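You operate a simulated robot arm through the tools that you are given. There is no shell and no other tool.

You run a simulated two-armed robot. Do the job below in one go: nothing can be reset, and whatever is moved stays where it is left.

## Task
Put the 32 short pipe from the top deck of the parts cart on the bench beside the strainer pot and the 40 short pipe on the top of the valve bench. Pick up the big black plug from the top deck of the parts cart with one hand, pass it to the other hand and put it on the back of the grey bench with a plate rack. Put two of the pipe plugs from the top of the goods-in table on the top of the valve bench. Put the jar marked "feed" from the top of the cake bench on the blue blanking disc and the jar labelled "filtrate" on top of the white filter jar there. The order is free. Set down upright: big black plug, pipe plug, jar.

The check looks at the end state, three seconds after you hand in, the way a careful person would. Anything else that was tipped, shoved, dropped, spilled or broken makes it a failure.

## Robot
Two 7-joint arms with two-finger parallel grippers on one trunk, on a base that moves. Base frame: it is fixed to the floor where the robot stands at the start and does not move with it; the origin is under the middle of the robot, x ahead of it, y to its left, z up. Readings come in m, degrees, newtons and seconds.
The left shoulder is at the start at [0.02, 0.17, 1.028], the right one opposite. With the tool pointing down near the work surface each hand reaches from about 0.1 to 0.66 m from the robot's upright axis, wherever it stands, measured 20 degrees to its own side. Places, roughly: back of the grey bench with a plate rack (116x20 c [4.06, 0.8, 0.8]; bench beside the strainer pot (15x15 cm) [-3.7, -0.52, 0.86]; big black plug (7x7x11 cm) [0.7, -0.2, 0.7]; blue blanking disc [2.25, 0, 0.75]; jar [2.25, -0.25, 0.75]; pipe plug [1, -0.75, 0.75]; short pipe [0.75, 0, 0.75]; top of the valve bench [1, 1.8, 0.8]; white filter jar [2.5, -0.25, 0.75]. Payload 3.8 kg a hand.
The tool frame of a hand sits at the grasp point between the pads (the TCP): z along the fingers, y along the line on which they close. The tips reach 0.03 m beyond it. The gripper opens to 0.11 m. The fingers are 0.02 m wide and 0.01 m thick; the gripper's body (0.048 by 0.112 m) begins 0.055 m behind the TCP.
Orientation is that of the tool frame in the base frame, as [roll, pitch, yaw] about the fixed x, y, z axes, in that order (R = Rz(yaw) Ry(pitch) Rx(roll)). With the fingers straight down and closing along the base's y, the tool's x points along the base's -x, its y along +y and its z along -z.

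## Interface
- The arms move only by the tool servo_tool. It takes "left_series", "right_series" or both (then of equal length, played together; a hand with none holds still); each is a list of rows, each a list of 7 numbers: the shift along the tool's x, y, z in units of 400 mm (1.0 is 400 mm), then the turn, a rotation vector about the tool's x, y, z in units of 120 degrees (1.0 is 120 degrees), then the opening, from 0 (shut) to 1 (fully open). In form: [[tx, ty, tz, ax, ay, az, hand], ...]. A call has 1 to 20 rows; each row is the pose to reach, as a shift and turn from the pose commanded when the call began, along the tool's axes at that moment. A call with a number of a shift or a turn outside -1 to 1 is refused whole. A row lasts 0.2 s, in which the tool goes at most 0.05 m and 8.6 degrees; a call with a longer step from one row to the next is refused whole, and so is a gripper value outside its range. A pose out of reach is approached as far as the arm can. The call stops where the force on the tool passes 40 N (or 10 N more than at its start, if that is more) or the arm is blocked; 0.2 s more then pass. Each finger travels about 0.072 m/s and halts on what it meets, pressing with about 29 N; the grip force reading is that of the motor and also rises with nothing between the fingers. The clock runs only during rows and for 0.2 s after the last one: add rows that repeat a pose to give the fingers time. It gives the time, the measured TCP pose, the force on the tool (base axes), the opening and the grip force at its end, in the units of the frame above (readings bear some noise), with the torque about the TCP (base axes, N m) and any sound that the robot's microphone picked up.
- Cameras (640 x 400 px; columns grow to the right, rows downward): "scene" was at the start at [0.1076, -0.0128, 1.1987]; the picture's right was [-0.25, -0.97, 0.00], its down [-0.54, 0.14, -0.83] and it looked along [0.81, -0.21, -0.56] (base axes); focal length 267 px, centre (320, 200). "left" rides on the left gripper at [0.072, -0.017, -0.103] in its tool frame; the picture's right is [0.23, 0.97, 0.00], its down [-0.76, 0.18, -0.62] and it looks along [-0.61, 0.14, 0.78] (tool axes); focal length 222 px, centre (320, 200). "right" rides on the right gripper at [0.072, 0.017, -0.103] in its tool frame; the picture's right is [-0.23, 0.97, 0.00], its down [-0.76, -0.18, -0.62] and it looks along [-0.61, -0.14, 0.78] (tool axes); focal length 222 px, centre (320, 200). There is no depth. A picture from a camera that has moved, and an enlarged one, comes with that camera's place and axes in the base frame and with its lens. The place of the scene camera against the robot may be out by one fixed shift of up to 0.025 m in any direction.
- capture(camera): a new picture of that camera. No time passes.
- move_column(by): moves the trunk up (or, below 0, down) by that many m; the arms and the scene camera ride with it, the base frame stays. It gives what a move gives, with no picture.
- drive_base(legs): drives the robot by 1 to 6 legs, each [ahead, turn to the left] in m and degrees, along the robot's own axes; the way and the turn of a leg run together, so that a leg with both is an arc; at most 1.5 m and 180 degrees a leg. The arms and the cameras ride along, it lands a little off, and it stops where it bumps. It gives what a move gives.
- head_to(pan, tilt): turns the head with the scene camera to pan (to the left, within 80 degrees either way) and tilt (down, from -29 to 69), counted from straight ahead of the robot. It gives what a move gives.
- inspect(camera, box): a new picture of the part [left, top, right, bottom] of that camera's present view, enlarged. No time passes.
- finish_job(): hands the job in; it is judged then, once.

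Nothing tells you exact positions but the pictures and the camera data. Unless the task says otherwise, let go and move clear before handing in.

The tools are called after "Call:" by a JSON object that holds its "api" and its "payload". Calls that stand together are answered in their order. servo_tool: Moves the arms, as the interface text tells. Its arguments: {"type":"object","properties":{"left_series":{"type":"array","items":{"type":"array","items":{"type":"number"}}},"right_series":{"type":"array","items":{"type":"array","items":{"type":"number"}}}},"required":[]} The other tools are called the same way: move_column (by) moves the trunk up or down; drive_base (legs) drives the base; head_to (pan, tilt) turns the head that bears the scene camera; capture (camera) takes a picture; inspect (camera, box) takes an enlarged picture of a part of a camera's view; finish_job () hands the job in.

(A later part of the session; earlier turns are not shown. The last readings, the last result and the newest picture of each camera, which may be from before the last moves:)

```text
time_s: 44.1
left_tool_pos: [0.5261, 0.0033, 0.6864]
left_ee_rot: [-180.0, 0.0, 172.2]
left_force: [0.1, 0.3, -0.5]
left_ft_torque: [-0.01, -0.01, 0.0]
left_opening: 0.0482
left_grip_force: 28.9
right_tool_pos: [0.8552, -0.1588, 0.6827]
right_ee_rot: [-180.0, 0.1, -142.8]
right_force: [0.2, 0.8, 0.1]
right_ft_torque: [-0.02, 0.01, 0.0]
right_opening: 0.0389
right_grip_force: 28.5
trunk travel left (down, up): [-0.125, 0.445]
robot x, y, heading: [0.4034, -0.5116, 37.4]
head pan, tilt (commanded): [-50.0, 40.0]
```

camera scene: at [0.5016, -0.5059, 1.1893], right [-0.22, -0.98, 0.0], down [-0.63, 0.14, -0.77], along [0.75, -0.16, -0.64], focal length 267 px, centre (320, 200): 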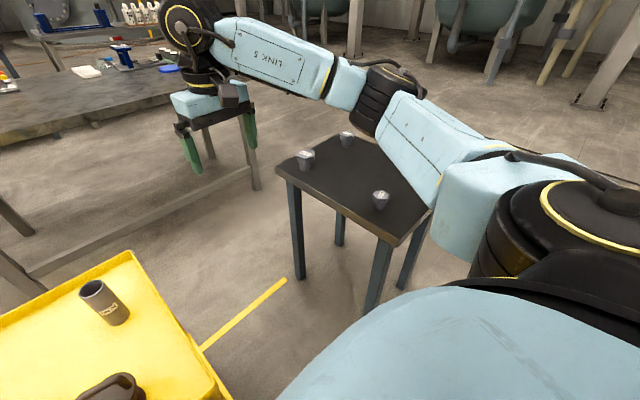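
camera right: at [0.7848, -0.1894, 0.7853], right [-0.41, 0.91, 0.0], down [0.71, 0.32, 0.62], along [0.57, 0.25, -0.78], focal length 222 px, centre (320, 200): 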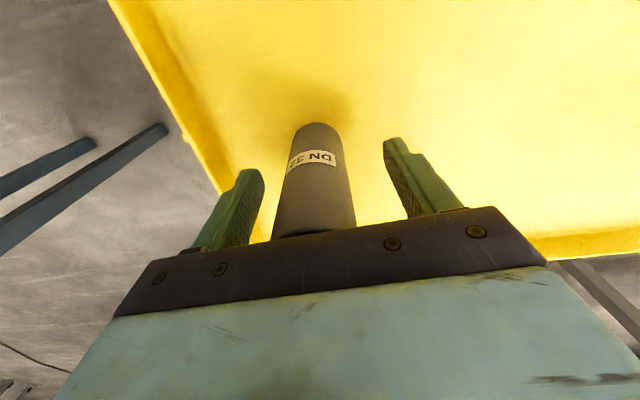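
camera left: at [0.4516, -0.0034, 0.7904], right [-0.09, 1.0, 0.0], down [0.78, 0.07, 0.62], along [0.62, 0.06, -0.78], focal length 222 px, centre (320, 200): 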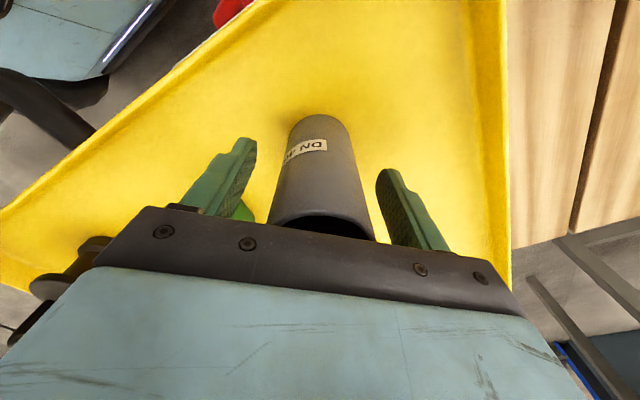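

Both gripped (48 mm and 39 mm). I lift both straight up.

Call:
{"api": "servo_tool", "payload": {"left_series": [[0, 0, -0.05, 0, 0, 0, 0], [0, 0, -0.15, 0, 0, 0, 0], [0, 0, -0.25, 0, 0, 0, 0], [0, 0, -0.35, 0, 0, 0, 0], [0, 0, -0.45, 0, 0, 0, 0], [0, 0, -0.55, 0, 0, 0, 0], [0, 0, -0.65, 0, 0, 0, 0], [0, 0, -0.7, 0, 0, 0, 0]], "right_series": [[0, 0, -0.05, 0, 0, 0, 0], [0, 0, -0.15, 0, 0, 0, 0], [0, 0, -0.25, 0, 0, 0, 0], [0, 0, -0.35, 0, 0, 0, 0], [0, 0, -0.45, 0, 0, 0, 0], [0, 0, -0.55, 0, 0, 0, 0], [0, 0, -0.65, 0, 0, 0, 0], [0, 0, -0.7, 0, 0, 0, 0]]}}

Call:
{"api": "head_to", "payload": {"pan": 0, "tilt": 40}}

Call:
{"api": "capture", "payload": {"camera": "scene"}}

Call:
{"api": "capture", "payload": {"camera": "left"}}

Call:
{"api": "capture", "payload": {"camera": "right"}}

```text
time_s: 45.9
left_tool_pos: [0.5252, 0.0026, 0.9657]
left_ee_rot: [-179.9, 0.0, 172.2]
left_force: [-0.1, 0.5, -0.8]
left_ft_torque: [-0.02, -0.03, -0.02]
left_opening: 0.0485
left_grip_force: 28.7
right_tool_pos: [0.8544, -0.1603, 0.9616]
right_ee_rot: [180.0, -0.1, -142.7]
right_force: [0.0, -0.7, -0.2]
right_ft_torque: [-0.03, 0.01, 0.03]
right_opening: 0.0388
right_grip_force: 28.4
trunk travel left (down, up): [-0.125, 0.445]
robot x, y, heading: [0.4042, -0.5124, 37.4]
head pan, tilt (commanded): [-50.0, 40.0]
```

```text
time_s: 47.1
left_tool_pos: [0.5271, 0.0036, 0.9646]
left_ee_rot: [179.9, 0.0, 172.2]
left_force: [-0.2, -0.6, -1.2]
left_ft_torque: [-0.03, -0.01, 0.0]
left_opening: 0.0483
left_grip_force: 29.0
right_tool_pos: [0.8548, -0.1601, 0.9609]
right_ee_rot: [-180.0, 0.0, -142.8]
right_force: [0.3, -0.7, -1.5]
right_ft_torque: [0.03, 0.0, -0.03]
right_opening: 0.0389
right_grip_force: 29.0
trunk travel left (down, up): [-0.125, 0.445]
robot x, y, heading: [0.4031, -0.5074, 37.4]
head pan, tilt (commanded): [0.0, 40.0]
```

```text
taken
camera scene: at [0.4861, -0.4358, 1.1893], right [0.61, -0.79, 0.0], down [-0.51, -0.39, -0.77], along [0.61, 0.47, -0.64], focal length 267 px, centre (320, 200)
```

scene: 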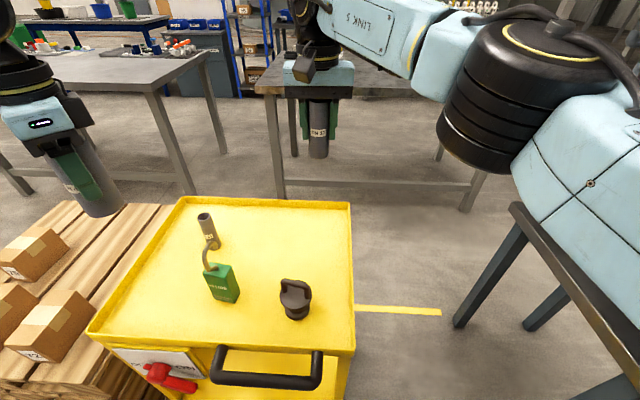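

```text
taken
camera left: at [0.4514, -0.0032, 1.0686], right [-0.09, 1.0, 0.0], down [0.78, 0.07, 0.62], along [0.62, 0.06, -0.78], focal length 222 px, centre (320, 200)
```

left: 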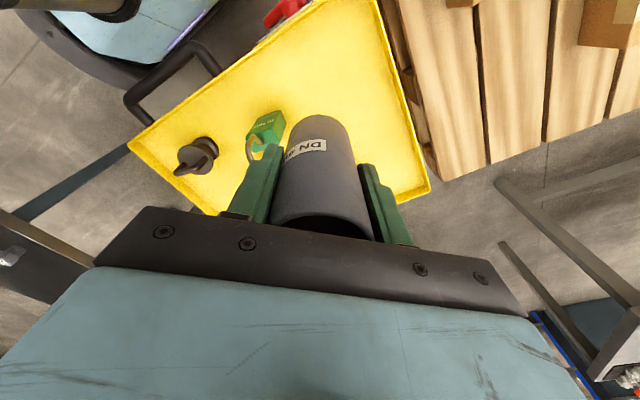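

```text
taken
camera right: at [0.7847, -0.1885, 1.0641], right [-0.41, 0.91, 0.0], down [0.71, 0.32, 0.62], along [0.57, 0.25, -0.78], focal length 222 px, centre (320, 200)
```

right: 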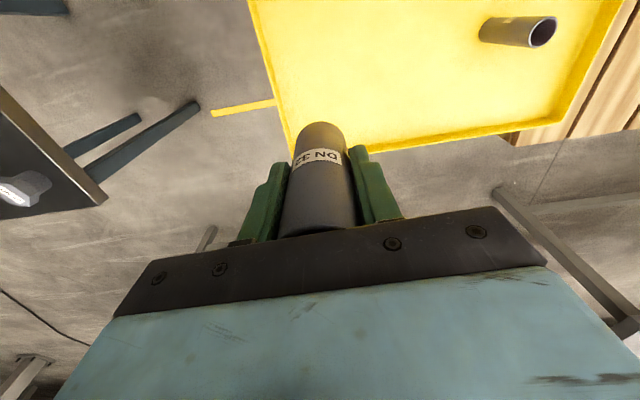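

Both pipes are held and the rest of the cart is untouched. Before driving to the valve bench I look left to map the pallet stack and the way round it.

Call:
{"api": "head_to", "payload": {"pan": 60, "tilt": 35}}

Call:
{"api": "capture", "payload": {"camera": "scene"}}

Call:
{"api": "head_to", "payload": {"pan": 45, "tilt": 15}}

Call:
{"api": "capture", "payload": {"camera": "scene"}}

```text
time_s: 48.4
left_tool_pos: [0.5264, 0.0028, 0.9646]
left_ee_rot: [180.0, 0.1, 172.2]
left_force: [-0.1, 0.5, -0.2]
left_ft_torque: [-0.02, -0.01, 0.0]
left_opening: 0.0483
left_grip_force: 28.9
right_tool_pos: [0.8553, -0.1587, 0.9621]
right_ee_rot: [180.0, -0.1, -142.7]
right_force: [1.0, 1.1, -0.6]
right_ft_torque: [-0.02, 0.03, 0.02]
right_opening: 0.0389
right_grip_force: 29.5
trunk travel left (down, up): [-0.125, 0.445]
robot x, y, heading: [0.4003, -0.5095, 37.5]
head pan, tilt (commanded): [60.0, 35.0]
```

```text
taken
camera scene: at [0.4071, -0.4002, 1.1969], right [0.99, 0.13, 0.0], down [0.07, -0.57, -0.82], along [-0.11, 0.81, -0.57], focal length 267 px, centre (320, 200)
```

scene: 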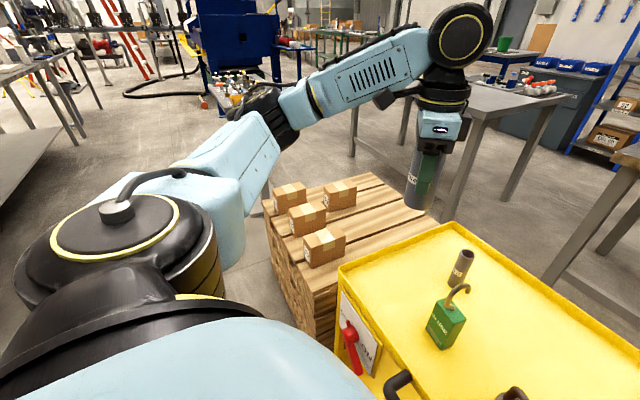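

```text
time_s: 49.2
left_tool_pos: [0.5258, 0.0025, 0.9651]
left_ee_rot: [-180.0, 0.0, 172.3]
left_force: [-0.8, 0.3, -1.0]
left_ft_torque: [0.05, 0.0, -0.05]
left_opening: 0.0483
left_grip_force: 28.9
right_tool_pos: [0.8533, -0.1593, 0.9611]
right_ee_rot: [179.9, 0.0, -142.7]
right_force: [0.8, 0.5, -1.1]
right_ft_torque: [0.0, 0.01, -0.01]
right_opening: 0.0385
right_grip_force: 29.1
trunk travel left (down, up): [-0.125, 0.445]
robot x, y, heading: [0.3993, -0.5082, 37.2]
head pan, tilt (commanded): [45.0, 15.0]
```

```text
taken
camera scene: at [0.4307, -0.3949, 1.2288], right [0.99, -0.13, 0.0], down [-0.03, -0.26, -0.97], along [0.12, 0.96, -0.26], focal length 267 px, centre (320, 200)
```

scene: 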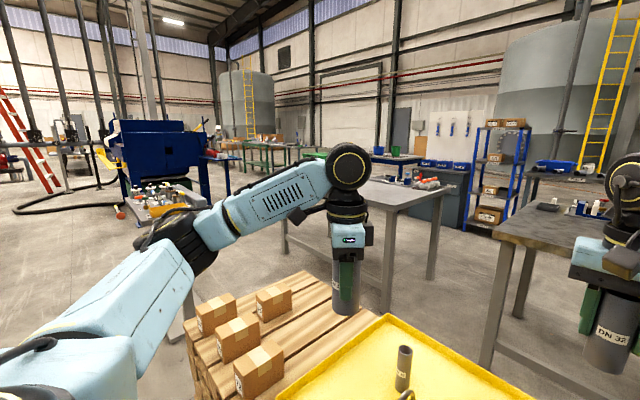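

I mapped it: the pallet stack (0.42 m tall) stands between here and the valve bench, so I'll go round the west side past the small parts table. First I tuck both hands in for driving.

Call:
{"api": "servo_tool", "payload": {"left_series": [[-0.041, -0.035, 0, 0, 0, -0.0625, 0], [-0.083, -0.07, 0, 0, 0, -0.125, 0], [-0.124, -0.106, 0, 0, 0, -0.1875, 0], [-0.166, -0.141, 0, 0, 0, -0.25, 0], [-0.207, -0.176, 0, 0, 0, -0.3125, 0], [-0.2485, -0.2115, 0, 0, 0, -0.375, 0], [-0.2485, -0.2115, 0, 0, 0, -0.375, 0]], "right_series": [[0.064, -0.085, 0, 0, 0, 0, 0], [0.128, -0.169, 0, 0, 0, 0, 0], [0.193, -0.254, 0, 0, 0, 0, 0], [0.257, -0.338, 0, 0, 0, 0, 0], [0.321, -0.423, 0, 0, 0, 0, 0], [0.385, -0.5075, 0, 0, 0, 0, 0], [0.385, -0.5075, 0, 0, 0, 0, 0]]}}

Call:
{"api": "drive_base", "payload": {"legs": [[-0.35, 0], [0, 89.5]]}}

Call:
{"api": "head_to", "payload": {"pan": 0, "tilt": 25}}

Call:
{"api": "capture", "payload": {"camera": "scene"}}

```text
time_s: 50.8
left_tool_pos: [0.6145, -0.0922, 0.9672]
left_ee_rot: [180.0, -0.1, -142.7]
left_force: [-0.1, 0.0, -0.9]
left_ft_torque: [0.01, -0.01, -0.01]
left_opening: 0.0483
left_grip_force: 29.1
right_tool_pos: [0.8555, -0.4151, 0.9615]
right_ee_rot: [-180.0, 0.1, -142.6]
right_force: [-0.8, 0.2, -1.0]
right_ft_torque: [-0.02, 0.0, 0.06]
right_opening: 0.0386
right_grip_force: 29.2
trunk travel left (down, up): [-0.125, 0.445]
robot x, y, heading: [0.402, -0.5114, 37.4]
head pan, tilt (commanded): [45.0, 15.0]
```

```text
time_s: 56.9
left_tool_pos: [-0.2937, -0.5143, 0.9667]
left_ee_rot: [-180.0, 0.0, -52.4]
left_force: [-0.1, 0.4, -0.9]
left_ft_torque: [-0.01, 0.01, -0.03]
left_opening: 0.0484
left_grip_force: 29.7
right_tool_pos: [0.0267, -0.2681, 0.9609]
right_ee_rot: [180.0, 0.0, -52.3]
right_force: [-0.2, 0.4, -0.3]
right_ft_torque: [0.01, 0.02, -0.01]
right_opening: 0.0384
right_grip_force: 29.2
trunk travel left (down, up): [-0.125, 0.445]
robot x, y, heading: [0.1262, -0.7218, 128.0]
head pan, tilt (commanded): [45.0, 15.0]
```

```text
time_s: 58.1
left_tool_pos: [-0.2937, -0.5135, 0.9665]
left_ee_rot: [180.0, -0.1, -52.3]
left_force: [0.1, 0.4, 0.1]
left_ft_torque: [-0.02, 0.01, -0.03]
left_opening: 0.0484
left_grip_force: 29.0
right_tool_pos: [0.0253, -0.2681, 0.9602]
right_ee_rot: [180.0, 0.1, -52.2]
right_force: [-0.4, 0.4, -0.7]
right_ft_torque: [0.0, -0.01, 0.04]
right_opening: 0.0386
right_grip_force: 29.3
trunk travel left (down, up): [-0.125, 0.445]
robot x, y, heading: [0.1243, -0.7232, 128.2]
head pan, tilt (commanded): [0.0, 25.0]
```

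```text
taken
camera scene: at [0.0558, -0.6248, 1.2127], right [0.79, 0.62, 0.0], down [0.26, -0.33, -0.91], along [-0.56, 0.71, -0.42], focal length 267 px, centre (320, 200)
```

scene: 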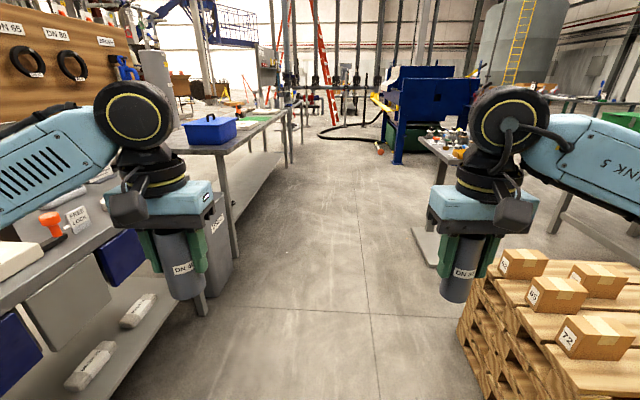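

The corridor to the northwest is clear. I drive along it in steps, keeping a little to the right.

Call:
{"api": "drive_base", "payload": {"legs": [[0.0, -3], [1.3, 0], [0.9, 0]]}}

Call:
{"api": "head_to", "payload": {"pan": -50, "tilt": 25}}

Call:
{"api": "capture", "payload": {"camera": "scene"}}

```text
time_s: 69.5
left_tool_pos: [-1.5648, 1.3187, 0.9667]
left_ee_rot: [-180.0, 0.0, -54.8]
left_force: [0.8, 0.5, -0.5]
left_ft_torque: [0.01, 0.0, 0.02]
left_opening: 0.0484
left_grip_force: 29.4
right_tool_pos: [-1.2341, 1.5486, 0.9623]
right_ee_rot: [180.0, 0.0, -54.8]
right_force: [-0.4, 0.0, -0.4]
right_ft_torque: [-0.02, -0.01, -0.01]
right_opening: 0.0387
right_grip_force: 29.1
trunk travel left (down, up): [-0.125, 0.445]
robot x, y, heading: [-1.1598, 1.0891, 125.9]
head pan, tilt (commanded): [0.0, 25.0]
```

```text
time_s: 70.6
left_tool_pos: [-1.5641, 1.3184, 0.9668]
left_ee_rot: [-180.0, 0.0, -54.8]
left_force: [0.6, -0.5, -0.6]
left_ft_torque: [-0.02, 0.0, 0.02]
left_opening: 0.0482
left_grip_force: 29.1
right_tool_pos: [-1.2347, 1.5503, 0.9611]
right_ee_rot: [-180.0, -0.2, -54.7]
right_force: [0.5, -0.5, -0.7]
right_ft_torque: [-0.01, 0.03, -0.02]
right_opening: 0.0389
right_grip_force: 29.1
trunk travel left (down, up): [-0.125, 0.445]
robot x, y, heading: [-1.1557, 1.0923, 125.3]
head pan, tilt (commanded): [-50.0, 25.0]
```

```text
taken
camera scene: at [-1.1444, 1.2075, 1.2126], right [0.97, -0.25, 0.0], down [-0.11, -0.41, -0.91], along [0.23, 0.88, -0.42], focal length 267 px, centre (320, 200)
```

scene: 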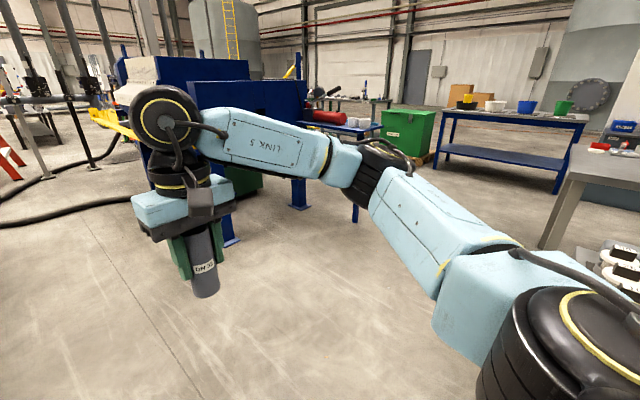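

Open floor ahead. I continue around the parts table toward the north-west corner of the valve bench.

Call:
{"api": "drive_base", "payload": {"legs": [[0.5, 0], [0, -81], [1.3, 0], [0, -70]]}}

Call:
{"api": "head_to", "payload": {"pan": 0, "tilt": 30}}

Call:
{"api": "capture", "payload": {"camera": "scene"}}

```text
time_s: 86.3
left_tool_pos: [-0.0343, 2.3925, 0.9663]
left_ee_rot: [-180.0, 0.0, 152.8]
left_force: [0.5, 0.2, -0.7]
left_ft_torque: [0.03, -0.03, -0.01]
left_opening: 0.0484
left_grip_force: 28.7
right_tool_pos: [-0.2188, 2.035, 0.9614]
right_ee_rot: [-180.0, 0.1, 153.0]
right_force: [0.1, -0.8, -0.5]
right_ft_torque: [-0.01, -0.03, -0.01]
right_opening: 0.0385
right_grip_force: 28.6
trunk travel left (down, up): [-0.125, 0.445]
robot x, y, heading: [-0.5053, 2.4027, -26.9]
head pan, tilt (commanded): [-50.0, 25.0]
```

```text
time_s: 87.5
left_tool_pos: [-0.034, 2.3923, 0.9668]
left_ee_rot: [180.0, 0.0, 152.9]
left_force: [0.2, -0.6, -0.1]
left_ft_torque: [-0.02, 0.03, -0.01]
left_opening: 0.048
left_grip_force: 29.0
right_tool_pos: [-0.2187, 2.034, 0.9614]
right_ee_rot: [180.0, -0.1, 152.9]
right_force: [-0.5, 0.3, -1.4]
right_ft_torque: [-0.02, 0.0, 0.01]
right_opening: 0.0387
right_grip_force: 29.4
trunk travel left (down, up): [-0.125, 0.445]
robot x, y, heading: [-0.4984, 2.4044, -26.7]
head pan, tilt (commanded): [0.0, 30.0]
```

```text
taken
camera scene: at [-0.4012, 2.3621, 1.2047], right [-0.45, -0.89, 0.0], down [-0.45, 0.23, -0.87], along [0.77, -0.39, -0.5], focal length 267 px, centre (320, 200)
```

scene: 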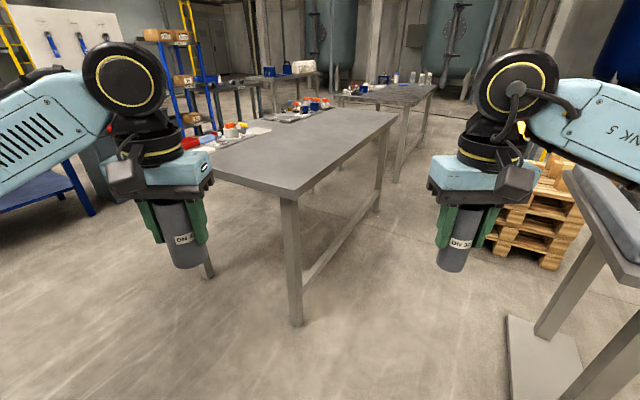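

The valve bench corner is ahead with its front half empty; parts lie only at its back edge. I drive up to the corner.

Call:
{"api": "drive_base", "payload": {"legs": [[0, 4.5], [0.6, 0]]}}

Call:
{"api": "head_to", "payload": {"pan": 0, "tilt": 45}}

Call:
{"api": "capture", "payload": {"camera": "scene"}}

Call:
{"api": "capture", "payload": {"camera": "left"}}

```text
time_s: 91.3
left_tool_pos: [0.5272, 2.1999, 0.9659]
left_ee_rot: [179.9, 0.0, 157.4]
left_force: [-0.4, -1.1, -0.4]
left_ft_torque: [0.0, -0.03, -0.02]
left_opening: 0.0483
left_grip_force: 29.0
right_tool_pos: [0.3718, 1.8279, 0.9619]
right_ee_rot: [179.9, 0.0, 157.4]
right_force: [1.2, -0.1, -0.8]
right_ft_torque: [0.01, 0.04, 0.0]
right_opening: 0.0384
right_grip_force: 29.1
trunk travel left (down, up): [-0.125, 0.445]
robot x, y, heading: [0.0583, 2.1748, -22.2]
head pan, tilt (commanded): [0.0, 30.0]
```

```text
time_s: 92.1
left_tool_pos: [0.5273, 2.199, 0.9661]
left_ee_rot: [180.0, -0.1, 157.4]
left_force: [-0.6, 0.5, -1.0]
left_ft_torque: [0.0, -0.02, -0.01]
left_opening: 0.0485
left_grip_force: 29.2
right_tool_pos: [0.3715, 1.8273, 0.9607]
right_ee_rot: [179.9, 0.1, 157.4]
right_force: [0.2, -0.9, -1.3]
right_ft_torque: [-0.01, 0.01, 0.02]
right_opening: 0.0385
right_grip_force: 28.9
trunk travel left (down, up): [-0.125, 0.445]
robot x, y, heading: [0.0601, 2.1735, -22.1]
head pan, tilt (commanded): [0.0, 45.0]
```

```text
taken
camera scene: at [0.156, 2.1433, 1.1821], right [-0.38, -0.93, 0.0], down [-0.65, 0.27, -0.71], along [0.65, -0.27, -0.71], focal length 267 px, centre (320, 200)
```

scene: 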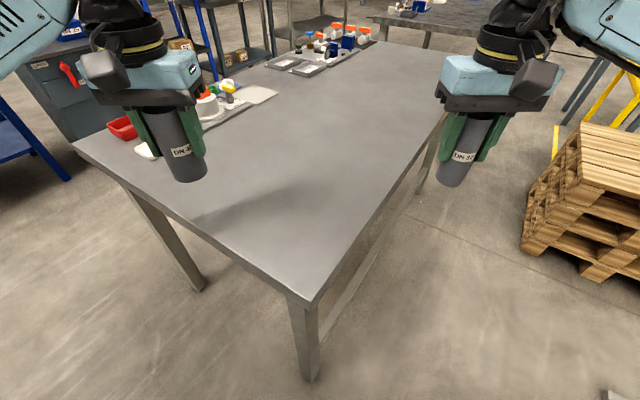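

```text
taken
camera left: at [0.4534, 2.2114, 1.0701], right [0.16, 0.99, 0.0], down [0.77, -0.13, 0.62], along [0.62, -0.1, -0.78], focal length 222 px, centre (320, 200)
```

left: 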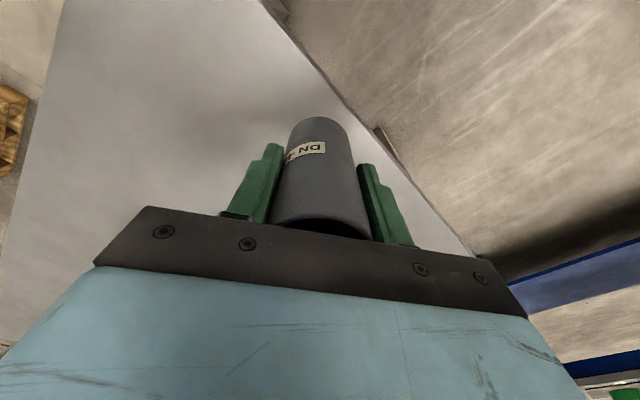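

The bench corner is at about (0.315, 2.09). I move the left hand over a free spot at about (0.645, 2.10) and lower to a little above the expected top.

Call:
{"api": "servo_tool", "payload": {"left_series": [[-0.092, -0.029, 0, 0, 0, 0, 0], [-0.184, -0.058, 0, 0, 0, 0, 0], [-0.275, -0.086, 0, 0, 0, 0, 0], [-0.367, -0.115, 0, 0, 0, 0, 0], [-0.367, -0.115, 0.06, 0, 0, 0, 0], [-0.367, -0.115, 0.12, 0, 0, 0, 0], [-0.367, -0.115, 0.18, 0, 0, 0, 0], [-0.367, -0.115, 0.215, 0, 0, 0, 0], [-0.367, -0.115, 0.215, 0, 0, 0, 0]]}}

Call:
{"api": "capture", "payload": {"camera": "left"}}

Call:
{"api": "capture", "payload": {"camera": "scene"}}

```text
time_s: 94.1
left_tool_pos: [0.6442, 2.099, 0.8804]
left_ee_rot: [180.0, 0.0, 157.4]
left_force: [-0.6, 0.6, -1.1]
left_ft_torque: [0.04, -0.02, 0.0]
left_opening: 0.0483
left_grip_force: 29.4
right_tool_pos: [0.3714, 1.8285, 0.9623]
right_ee_rot: [-180.0, -0.1, 157.6]
right_force: [0.1, -0.8, -0.6]
right_ft_torque: [0.02, -0.04, 0.01]
right_opening: 0.0384
right_grip_force: 29.0
trunk travel left (down, up): [-0.125, 0.445]
robot x, y, heading: [0.0603, 2.172, -22.0]
head pan, tilt (commanded): [0.0, 45.0]
```

```text
taken
camera left: at [0.5707, 2.1114, 0.9843], right [0.16, 0.99, 0.0], down [0.77, -0.13, 0.62], along [0.62, -0.1, -0.78], focal length 222 px, centre (320, 200)
```

left: 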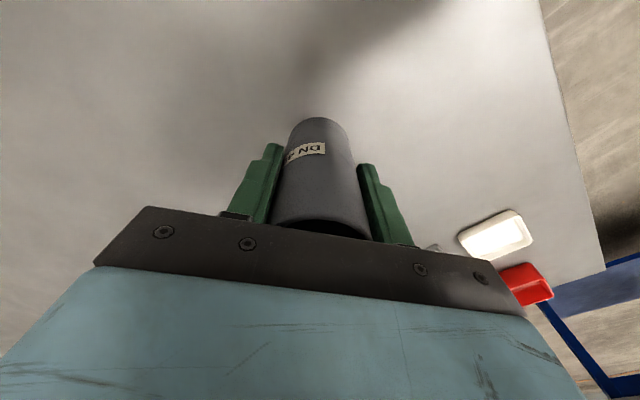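

```text
taken
camera scene: at [0.156, 2.1433, 1.1821], right [-0.38, -0.93, 0.0], down [-0.65, 0.27, -0.71], along [0.65, -0.27, -0.71], focal length 267 px, centre (320, 200)
```

scene: 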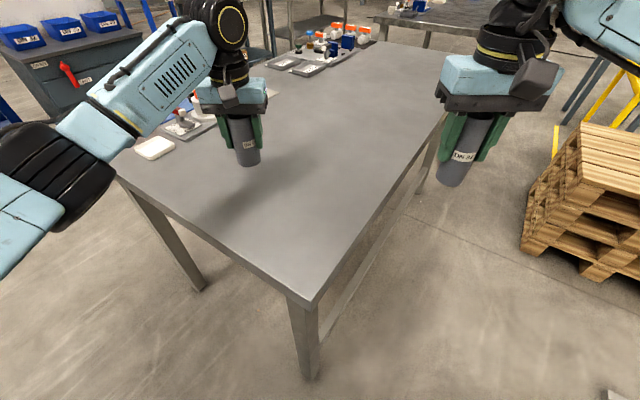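

The spot is free. I lower slowly in small steps, watching the force for contact.

Call:
{"api": "servo_tool", "payload": {"left_series": [[0, 0, 0.0075, 0, 0, 0, 0], [0, 0, 0.015, 0, 0, 0, 0], [0, 0, 0.0225, 0, 0, 0, 0], [0, 0, 0.03, 0, 0, 0, 0]]}}

```text
time_s: 95.1
left_tool_pos: [0.6456, 2.0995, 0.8679]
left_ee_rot: [-179.9, 0.1, 157.4]
left_force: [0.9, 0.6, -0.8]
left_ft_torque: [-0.01, -0.05, 0.0]
left_opening: 0.048
left_grip_force: 29.4
right_tool_pos: [0.371, 1.8277, 0.9607]
right_ee_rot: [180.0, 0.0, 157.5]
right_force: [0.1, 0.0, -1.4]
right_ft_torque: [-0.01, 0.02, 0.01]
right_opening: 0.0383
right_grip_force: 29.1
trunk travel left (down, up): [-0.125, 0.445]
robot x, y, heading: [0.0596, 2.1718, -22.3]
head pan, tilt (commanded): [0.0, 45.0]
```

Call:
{"api": "servo_tool", "payload": {"left_series": [[0, 0, 0.005, 0, 0, 0, 0], [0, 0, 0.01, 0, 0, 0, 0]]}}

Call:
{"api": "inspect", "payload": {"camera": "scene", "box": [190, 90, 310, 190]}}

```text
time_s: 95.7
left_tool_pos: [0.6453, 2.0996, 0.8647]
left_ee_rot: [-180.0, 0.0, 157.4]
left_force: [0.2, 0.3, -1.2]
left_ft_torque: [-0.01, 0.02, -0.01]
left_opening: 0.0483
left_grip_force: 29.1
right_tool_pos: [0.3716, 1.8277, 0.9622]
right_ee_rot: [179.9, 0.0, 157.5]
right_force: [0.0, 0.4, -0.8]
right_ft_torque: [0.02, -0.02, 0.01]
right_opening: 0.0385
right_grip_force: 29.1
trunk travel left (down, up): [-0.125, 0.445]
robot x, y, heading: [0.0599, 2.1735, -22.3]
head pan, tilt (commanded): [0.0, 45.0]
```

```text
4.00 times, centred on (250, 140) of scene
camera zoom: at [0.156, 2.1433, 1.1821], right [-0.38, -0.93, 0.0], down [-0.65, 0.27, -0.71], along [0.65, -0.27, -0.71], focal length 1069 px, centre (600, 440)
```

zoom: 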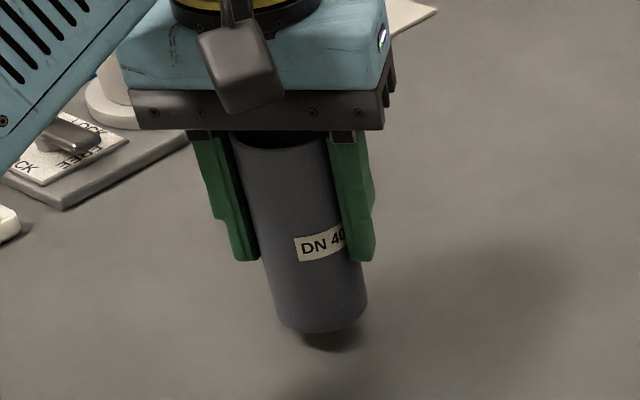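

Still slightly above the top (a small gap to the shadow). I continue in 2 mm steps.

Call:
{"api": "servo_tool", "payload": {"left_series": [[0, 0, 0.005, 0, 0, 0, 0], [0, 0, 0.01, 0, 0, 0, 0], [0, 0, 0.015, 0, 0, 0, 0]]}}

Call:
{"api": "inspect", "payload": {"camera": "scene", "box": [190, 90, 310, 190]}}

```text
time_s: 96.5
left_tool_pos: [0.6453, 2.1011, 0.8585]
left_ee_rot: [179.9, 0.0, 157.5]
left_force: [0.1, 0.3, -1.9]
left_ft_torque: [0.02, 0.0, -0.02]
left_opening: 0.0483
left_grip_force: 28.7
right_tool_pos: [0.3703, 1.8278, 0.9604]
right_ee_rot: [180.0, -0.1, 157.5]
right_force: [-1.2, -0.1, -0.2]
right_ft_torque: [0.01, -0.01, 0.0]
right_opening: 0.0385
right_grip_force: 29.2
trunk travel left (down, up): [-0.125, 0.445]
robot x, y, heading: [0.0621, 2.1737, -22.3]
head pan, tilt (commanded): [0.0, 45.0]
```

```text
4.00 times, centred on (250, 140) of scene
camera zoom: at [0.156, 2.1433, 1.1821], right [-0.38, -0.93, 0.0], down [-0.65, 0.27, -0.71], along [0.65, -0.27, -0.71], focal length 1069 px, centre (600, 440)
```

zoom: 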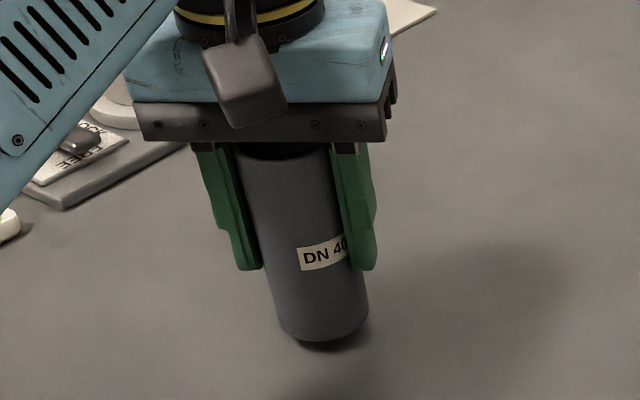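

Call:
{"api": "servo_tool", "payload": {"left_series": [[0, 0, 0.005, 0, 0, 0, 0], [0, 0, 0.01, 0, 0, 0, 0]]}}

Call:
{"api": "inspect", "payload": {"camera": "scene", "box": [190, 90, 310, 190]}}

```text
time_s: 97.1
left_tool_pos: [0.6465, 2.0994, 0.8555]
left_ee_rot: [180.0, -0.1, 157.5]
left_force: [-0.5, 0.0, -0.2]
left_ft_torque: [0.0, 0.02, 0.01]
left_opening: 0.0482
left_grip_force: 28.9
right_tool_pos: [0.3715, 1.8279, 0.9611]
right_ee_rot: [179.9, 0.0, 157.4]
right_force: [0.0, 0.4, -0.6]
right_ft_torque: [0.01, 0.01, -0.03]
right_opening: 0.0385
right_grip_force: 28.8
trunk travel left (down, up): [-0.125, 0.445]
robot x, y, heading: [0.0589, 2.1731, -22.1]
head pan, tilt (commanded): [0.0, 45.0]
```

```text
4.00 times, centred on (250, 140) of scene
camera zoom: at [0.156, 2.1433, 1.1821], right [-0.38, -0.93, 0.0], down [-0.65, 0.27, -0.71], along [0.65, -0.27, -0.71], focal length 1069 px, centre (600, 440)
```

zoom: 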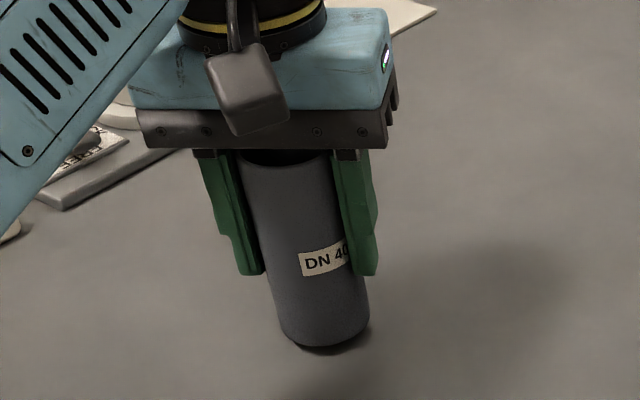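

Call:
{"api": "servo_tool", "payload": {"left_series": [[0, 0, 0.00375, 0, 0, 0, 0], [0, 0, 0.0075, 0, 0, 0, 0]]}}

Call:
{"api": "inspect", "payload": {"camera": "scene", "box": [190, 90, 310, 190]}}

```text
time_s: 97.7
left_tool_pos: [0.6458, 2.0994, 0.8508]
left_ee_rot: [179.9, 0.0, 157.4]
left_force: [-0.1, -0.3, 0.0]
left_ft_torque: [0.0, 0.03, -0.03]
left_opening: 0.0483
left_grip_force: 29.4
right_tool_pos: [0.3715, 1.8282, 0.9614]
right_ee_rot: [180.0, 0.0, 157.5]
right_force: [0.1, 1.0, -0.9]
right_ft_torque: [0.0, 0.01, 0.04]
right_opening: 0.0385
right_grip_force: 29.4
trunk travel left (down, up): [-0.125, 0.445]
robot x, y, heading: [0.0639, 2.169, -22.2]
head pan, tilt (commanded): [0.0, 45.0]
```

```text
4.00 times, centred on (250, 140) of scene
camera zoom: at [0.156, 2.1433, 1.1821], right [-0.38, -0.93, 0.0], down [-0.65, 0.27, -0.71], along [0.65, -0.27, -0.71], focal length 1069 px, centre (600, 440)
```

zoom: 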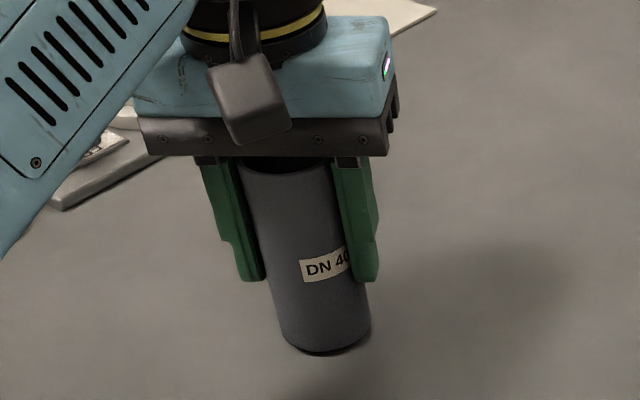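

Call:
{"api": "servo_tool", "payload": {"left_series": [[0, 0, 0.00375, 0, 0, 0, 0], [0, 0, 0.0075, 0, 0, 0, 0]]}}

Call:
{"api": "inspect", "payload": {"camera": "scene", "box": [190, 90, 310, 190]}}

```text
time_s: 98.3
left_tool_pos: [0.6459, 2.1006, 0.8484]
left_ee_rot: [-179.9, -0.1, 157.4]
left_force: [-0.8, -1.0, -0.7]
left_ft_torque: [0.01, 0.04, 0.03]
left_opening: 0.0485
left_grip_force: 29.7
right_tool_pos: [0.3715, 1.8278, 0.9609]
right_ee_rot: [-179.9, 0.0, 157.5]
right_force: [-0.5, -0.2, -0.4]
right_ft_torque: [0.01, 0.03, 0.01]
right_opening: 0.0385
right_grip_force: 28.5
trunk travel left (down, up): [-0.125, 0.445]
robot x, y, heading: [0.0607, 2.1733, -22.3]
head pan, tilt (commanded): [0.0, 45.0]
```

```text
4.00 times, centred on (250, 140) of scene
camera zoom: at [0.156, 2.1433, 1.1821], right [-0.38, -0.93, 0.0], down [-0.65, 0.27, -0.71], along [0.65, -0.27, -0.71], focal length 1069 px, centre (600, 440)
```

zoom: 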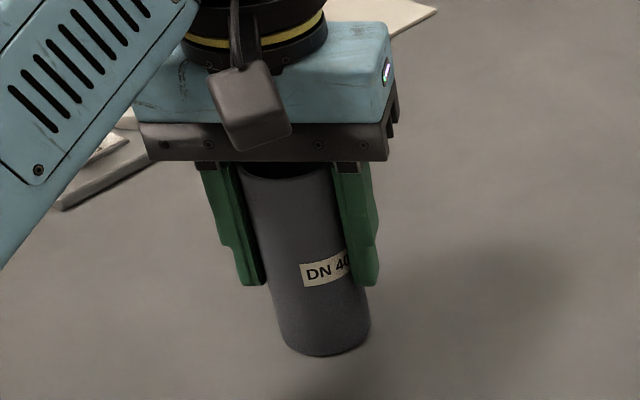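

Call:
{"api": "servo_tool", "payload": {"left_series": [[0, 0, 0.0025, 0, 0, 0, 0], [0, 0, 0.005, 0, 0, 0, 0]]}}

```text
time_s: 98.9
left_tool_pos: [0.6457, 2.0994, 0.8475]
left_ee_rot: [180.0, 0.2, 157.4]
left_force: [0.8, 0.4, 0.9]
left_ft_torque: [0.02, 0.05, 0.0]
left_opening: 0.0483
left_grip_force: 29.0
right_tool_pos: [0.3724, 1.8279, 0.9615]
right_ee_rot: [180.0, 0.0, 157.5]
right_force: [0.4, 0.1, -0.7]
right_ft_torque: [0.02, -0.02, 0.0]
right_opening: 0.0385
right_grip_force: 29.4
trunk travel left (down, up): [-0.125, 0.445]
robot x, y, heading: [0.0605, 2.1719, -22.0]
head pan, tilt (commanded): [0.0, 45.0]
```

Call:
{"api": "servo_tool", "payload": {"left_series": [[0, 0, 0.0025, 0, 0, 0, 0], [0, 0, 0.005, 0, 0, 0, 0]]}}

Call:
{"api": "inspect", "payload": {"camera": "scene", "box": [190, 90, 310, 190]}}

```text
time_s: 99.5
left_tool_pos: [0.6462, 2.101, 0.8472]
left_ee_rot: [179.9, 0.3, 157.5]
left_force: [0.4, 2.5, 13.3]
left_ft_torque: [0.25, 0.11, -0.05]
left_opening: 0.0482
left_grip_force: 29.1
right_tool_pos: [0.3705, 1.8268, 0.9612]
right_ee_rot: [-180.0, 0.2, 157.4]
right_force: [-0.1, 0.0, -0.8]
right_ft_torque: [0.02, -0.01, 0.01]
right_opening: 0.0386
right_grip_force: 28.7
trunk travel left (down, up): [-0.125, 0.445]
robot x, y, heading: [0.0561, 2.1705, -22.3]
head pan, tilt (commanded): [0.0, 45.0]
```

```text
4.00 times, centred on (250, 140) of scene
camera zoom: at [0.155, 2.1437, 1.1823], right [-0.38, -0.93, 0.0], down [-0.65, 0.27, -0.71], along [0.66, -0.27, -0.71], focal length 1069 px, centre (600, 440)
```

zoom: 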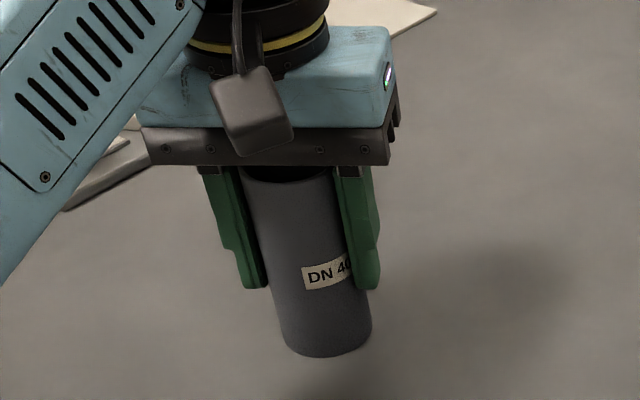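

Contact (13 N) with the pipe standing on the bench. I open the fingers, then lift away.

Call:
{"api": "servo_tool", "payload": {"left_series": [[0, 0, 0, 0, 0, 0, 0.3], [0, 0, 0, 0, 0, 0, 0.6], [0, 0, 0, 0, 0, 0, 0.8], [0, 0, 0, 0, 0, 0, 0.8], [0, 0, 0, 0, 0, 0, 0.8]]}}

Call:
{"api": "servo_tool", "payload": {"left_series": [[0, 0, -0.04, 0, 0, 0, 0.8], [0, 0, -0.1, 0, 0, 0, 0.8], [0, 0, -0.2, 0, 0, 0, 0.8], [0, 0, -0.3, 0, 0, 0, 0.8], [0, 0, -0.35, 0, 0, 0, 0.8]]}}

Call:
{"api": "capture", "payload": {"camera": "scene"}}

```text
time_s: 100.7
left_tool_pos: [0.6444, 2.1009, 0.8444]
left_ee_rot: [-180.0, 0.0, 157.4]
left_force: [-0.2, 0.9, 0.1]
left_ft_torque: [0.02, 0.03, 0.03]
left_opening: 0.0881
left_grip_force: 0.1
right_tool_pos: [0.3707, 1.8268, 0.9608]
right_ee_rot: [-180.0, 0.0, 157.6]
right_force: [-0.5, -0.2, -0.2]
right_ft_torque: [-0.01, -0.01, -0.01]
right_opening: 0.0386
right_grip_force: 29.6
trunk travel left (down, up): [-0.125, 0.445]
robot x, y, heading: [0.0576, 2.1736, -22.2]
head pan, tilt (commanded): [0.0, 45.0]
```

```text
time_s: 101.9
left_tool_pos: [0.6434, 2.1011, 0.9843]
left_ee_rot: [-180.0, 0.0, 157.4]
left_force: [0.2, -0.1, 0.1]
left_ft_torque: [-0.01, -0.01, 0.0]
left_opening: 0.0878
left_grip_force: 0.1
right_tool_pos: [0.3709, 1.8284, 0.9608]
right_ee_rot: [180.0, 0.0, 157.5]
right_force: [0.3, 0.4, -0.9]
right_ft_torque: [0.0, -0.04, 0.01]
right_opening: 0.0381
right_grip_force: 29.3
trunk travel left (down, up): [-0.125, 0.445]
robot x, y, heading: [0.0616, 2.1721, -22.1]
head pan, tilt (commanded): [0.0, 45.0]
```

```text
taken
camera scene: at [0.1558, 2.1433, 1.1821], right [-0.38, -0.93, 0.0], down [-0.65, 0.27, -0.71], along [0.65, -0.27, -0.71], focal length 267 px, centre (320, 200)
```

scene: 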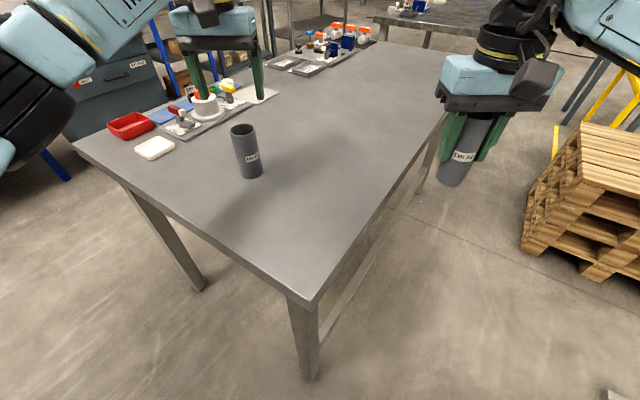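

DN 40 stands upright on the valve bench. I tuck the left hand back, reverse, and look west for a route to the strainer-pot bench.

Call:
{"api": "servo_tool", "payload": {"left_series": [[0.1, 0.03, 0, 0, 0, 0, 0.8], [0.2, 0.06, 0, 0, 0, 0, 0.8], [0.3, 0.09, 0, 0, 0, 0, 0.8], [0.4, 0.12, 0, 0, 0, 0, 0.8]]}}

Call:
{"api": "drive_base", "payload": {"legs": [[-0.6, 0], [0, -150]]}}

Call:
{"api": "head_to", "payload": {"pan": 30, "tilt": 15}}

Call:
{"api": "capture", "payload": {"camera": "scene"}}

Call:
{"api": "head_to", "payload": {"pan": -25, "tilt": 15}}

Call:
{"api": "capture", "payload": {"camera": "scene"}}

```text
time_s: 102.9
left_tool_pos: [0.5149, 2.2051, 0.9822]
left_ee_rot: [180.0, 0.0, 157.3]
left_force: [0.1, 0.1, -1.4]
left_ft_torque: [-0.01, 0.0, -0.01]
left_opening: 0.088
left_grip_force: 0.0
right_tool_pos: [0.3716, 1.8289, 0.9618]
right_ee_rot: [180.0, -0.1, 157.4]
right_force: [-0.3, -0.7, -0.7]
right_ft_torque: [0.02, -0.01, -0.02]
right_opening: 0.0384
right_grip_force: 29.1
trunk travel left (down, up): [-0.125, 0.445]
robot x, y, heading: [0.0603, 2.1757, -22.4]
head pan, tilt (commanded): [0.0, 45.0]
```

```text
time_s: 112.5
left_tool_pos: [-0.8712, 2.1516, 0.9832]
left_ee_rot: [-179.9, 0.0, 6.2]
left_force: [0.1, -0.5, 0.4]
left_ft_torque: [0.01, 0.01, -0.01]
left_opening: 0.0882
left_grip_force: 0.1
right_tool_pos: [-0.9251, 2.5501, 0.9613]
right_ee_rot: [180.0, 0.0, 6.2]
right_force: [0.8, -0.5, -0.4]
right_ft_torque: [0.0, -0.01, 0.0]
right_opening: 0.0384
right_grip_force: 28.9
trunk travel left (down, up): [-0.125, 0.445]
robot x, y, heading: [-0.4858, 2.3994, -173.3]
head pan, tilt (commanded): [0.0, 45.0]
```

```text
time_s: 113.4
left_tool_pos: [-0.8711, 2.1488, 0.9825]
left_ee_rot: [-180.0, 0.1, 6.0]
left_force: [-0.7, 0.7, 0.9]
left_ft_torque: [0.04, 0.02, 0.01]
left_opening: 0.0882
left_grip_force: 0.1
right_tool_pos: [-0.9244, 2.5509, 0.9616]
right_ee_rot: [180.0, 0.0, 6.3]
right_force: [0.0, 0.2, -1.8]
right_ft_torque: [-0.01, 0.0, 0.0]
right_opening: 0.0385
right_grip_force: 29.6
trunk travel left (down, up): [-0.125, 0.445]
robot x, y, heading: [-0.4854, 2.3972, -173.5]
head pan, tilt (commanded): [30.0, 15.0]
```

```text
taken
camera scene: at [-0.5816, 2.3485, 1.2288], right [-0.59, 0.8, 0.0], down [0.21, 0.15, -0.97], along [-0.78, -0.57, -0.26], focal length 267 px, centre (320, 200)
```

scene: 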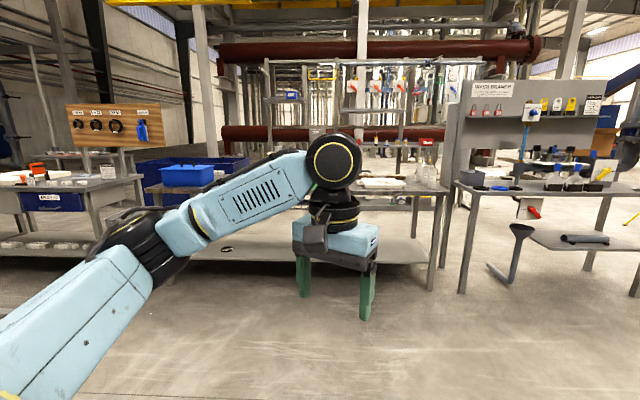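

```text
time_s: 114.7
left_tool_pos: [-0.8716, 2.1504, 0.9817]
left_ee_rot: [-180.0, 0.1, 6.1]
left_force: [0.7, 0.5, -0.6]
left_ft_torque: [0.0, 0.0, -0.01]
left_opening: 0.0881
left_grip_force: 0.0
right_tool_pos: [-0.9237, 2.5506, 0.9617]
right_ee_rot: [-180.0, 0.0, 6.2]
right_force: [-0.5, -0.3, -0.1]
right_ft_torque: [-0.01, 0.01, 0.02]
right_opening: 0.0385
right_grip_force: 29.8
trunk travel left (down, up): [-0.125, 0.445]
robot x, y, heading: [-0.4865, 2.3961, -173.3]
head pan, tilt (commanded): [-25.0, 15.0]
```

```text
taken
camera scene: at [-0.5951, 2.4336, 1.2289], right [0.32, 0.95, 0.0], down [0.25, -0.08, -0.97], along [-0.92, 0.31, -0.26], focal length 267 px, centre (320, 200)
```

scene: 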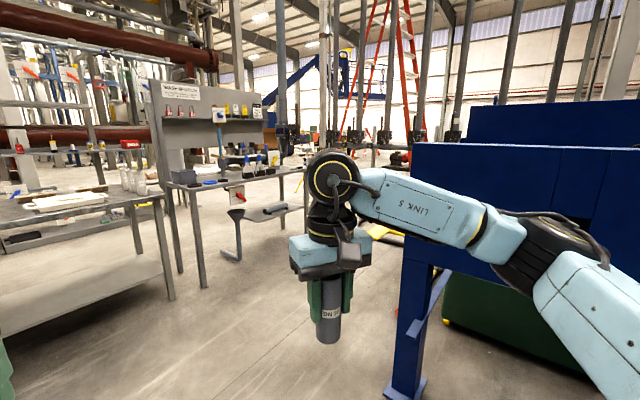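

The target at (-3.7, -0.52) lies behind the row of benches. I zoom in there to identify the strainer pot and routes.

Call:
{"api": "head_to", "payload": {"pan": 40, "tilt": 10}}

Call:
{"api": "capture", "payload": {"camera": "scene"}}

Call:
{"api": "inspect", "payload": {"camera": "scene", "box": [240, 60, 560, 260]}}

Call:
{"api": "inspect", "payload": {"camera": "scene", "box": [0, 60, 320, 260]}}

```text
time_s: 116.0
left_tool_pos: [-0.8707, 2.1514, 0.9829]
left_ee_rot: [180.0, -0.1, 6.1]
left_force: [0.1, -0.8, 0.0]
left_ft_torque: [0.0, 0.02, -0.04]
left_opening: 0.0879
left_grip_force: 0.1
right_tool_pos: [-0.9249, 2.5511, 0.9609]
right_ee_rot: [-180.0, 0.1, 6.2]
right_force: [0.6, -0.2, -0.9]
right_ft_torque: [0.02, -0.01, 0.03]
right_opening: 0.0386
right_grip_force: 29.3
trunk travel left (down, up): [-0.125, 0.445]
robot x, y, heading: [-0.4856, 2.3952, -173.6]
head pan, tilt (commanded): [40.0, 10.0]
```

```text
taken
camera scene: at [-0.5705, 2.3366, 1.237], right [-0.72, 0.69, 0.0], down [0.12, 0.13, -0.98], along [-0.68, -0.71, -0.17], focal length 267 px, centre (320, 200)
```

scene: 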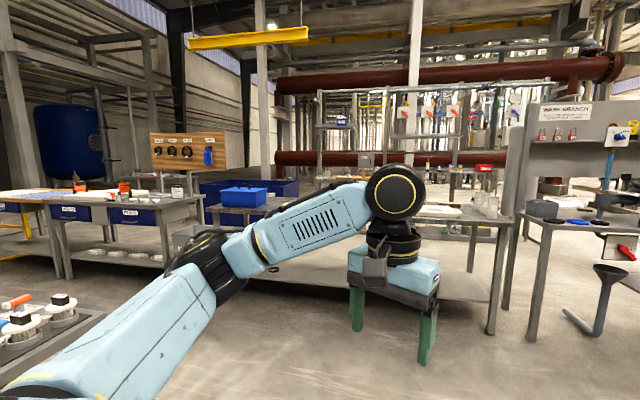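

```text
2.00 times, centred on (400, 160) of scene
camera zoom: at [-0.5705, 2.3366, 1.237], right [-0.72, 0.69, 0.0], down [0.12, 0.13, -0.98], along [-0.68, -0.71, -0.17], focal length 534 px, centre (160, 280)
```

zoom: 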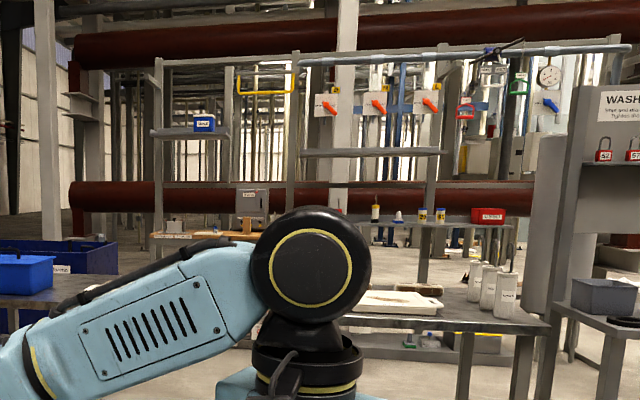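

```text
2.00 times, centred on (160, 160) of scene
camera zoom: at [-0.5705, 2.3366, 1.237], right [-0.72, 0.69, 0.0], down [0.12, 0.13, -0.98], along [-0.68, -0.71, -0.17], focal length 534 px, centre (640, 280)
```

zoom: 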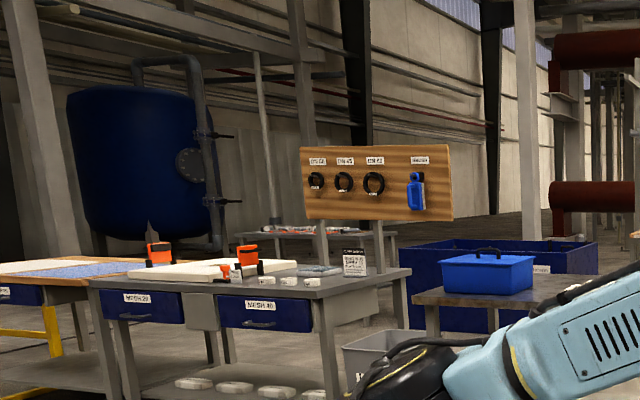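

The strainer bench is behind the bench row, so I will go round the north end past the wash station. I drive west then north-west and look.

Call:
{"api": "drive_base", "payload": {"legs": [[1.25, 0], [0, -63], [0.9, 0]]}}

Call:
{"api": "head_to", "payload": {"pan": 20, "tilt": 15}}

Call:
{"api": "capture", "payload": {"camera": "scene"}}

Call:
{"api": "head_to", "payload": {"pan": 70, "tilt": 15}}

Call:
{"api": "capture", "payload": {"camera": "scene"}}

```text
time_s: 129.6
left_tool_pos: [-2.6083, 3.2777, 0.9827]
left_ee_rot: [-180.0, 0.0, -57.9]
left_force: [0.3, 0.5, -0.5]
left_ft_torque: [0.02, -0.01, 0.01]
left_opening: 0.0881
left_grip_force: 0.0
right_tool_pos: [-2.2722, 3.501, 0.9605]
right_ee_rot: [180.0, 0.1, -57.8]
right_force: [-0.6, 0.4, -0.6]
right_ft_torque: [-0.01, 0.0, -0.01]
right_opening: 0.0387
right_grip_force: 28.8
trunk travel left (down, up): [-0.125, 0.445]
robot x, y, heading: [-2.217, 3.0392, 122.5]
head pan, tilt (commanded): [40.0, 10.0]
```

```text
time_s: 130.4
left_tool_pos: [-2.6091, 3.2765, 0.9827]
left_ee_rot: [-179.9, 0.1, -57.9]
left_force: [0.2, -0.2, 0.4]
left_ft_torque: [0.01, -0.01, 0.03]
left_opening: 0.0879
left_grip_force: 0.0
right_tool_pos: [-2.2736, 3.5007, 0.9614]
right_ee_rot: [-179.9, -0.1, -57.9]
right_force: [0.2, -0.6, -1.0]
right_ft_torque: [-0.01, -0.03, 0.02]
right_opening: 0.0386
right_grip_force: 28.8
trunk travel left (down, up): [-0.125, 0.445]
robot x, y, heading: [-2.2183, 3.0388, 122.4]
head pan, tilt (commanded): [20.0, 15.0]
```

```text
taken
camera scene: at [-2.3031, 3.123, 1.2289], right [0.61, 0.79, 0.0], down [0.21, -0.16, -0.97], along [-0.77, 0.59, -0.26], focal length 267 px, centre (320, 200)
```

scene: 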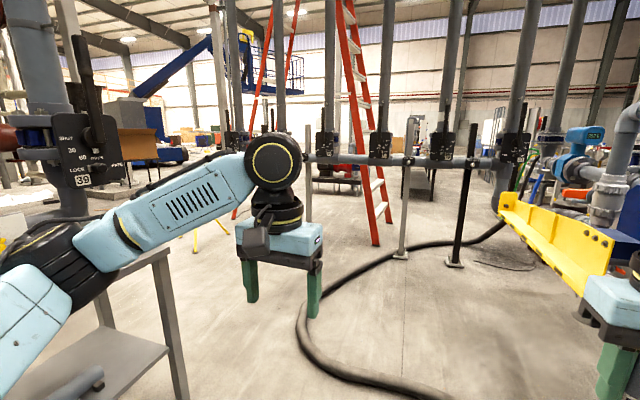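

```text
time_s: 131.6
left_tool_pos: [-2.6089, 3.2766, 0.9828]
left_ee_rot: [-180.0, 0.1, -57.9]
left_force: [0.8, -0.9, 0.1]
left_ft_torque: [0.01, -0.03, 0.0]
left_opening: 0.0879
left_grip_force: 0.0
right_tool_pos: [-2.2725, 3.4998, 0.9623]
right_ee_rot: [-180.0, -0.1, -57.9]
right_force: [0.4, -0.4, -0.7]
right_ft_torque: [-0.01, -0.04, 0.01]
right_opening: 0.0386
right_grip_force: 29.8
trunk travel left (down, up): [-0.125, 0.445]
robot x, y, heading: [-2.2217, 3.0385, 122.2]
head pan, tilt (commanded): [70.0, 15.0]
```

```text
taken
camera scene: at [-2.3202, 3.0461, 1.2289], right [-0.22, 0.98, 0.0], down [0.25, 0.06, -0.97], along [-0.94, -0.21, -0.26], focal length 267 px, centre (320, 200)
```

scene: 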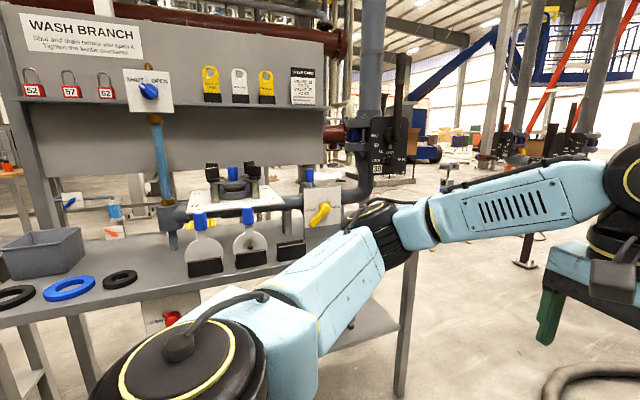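

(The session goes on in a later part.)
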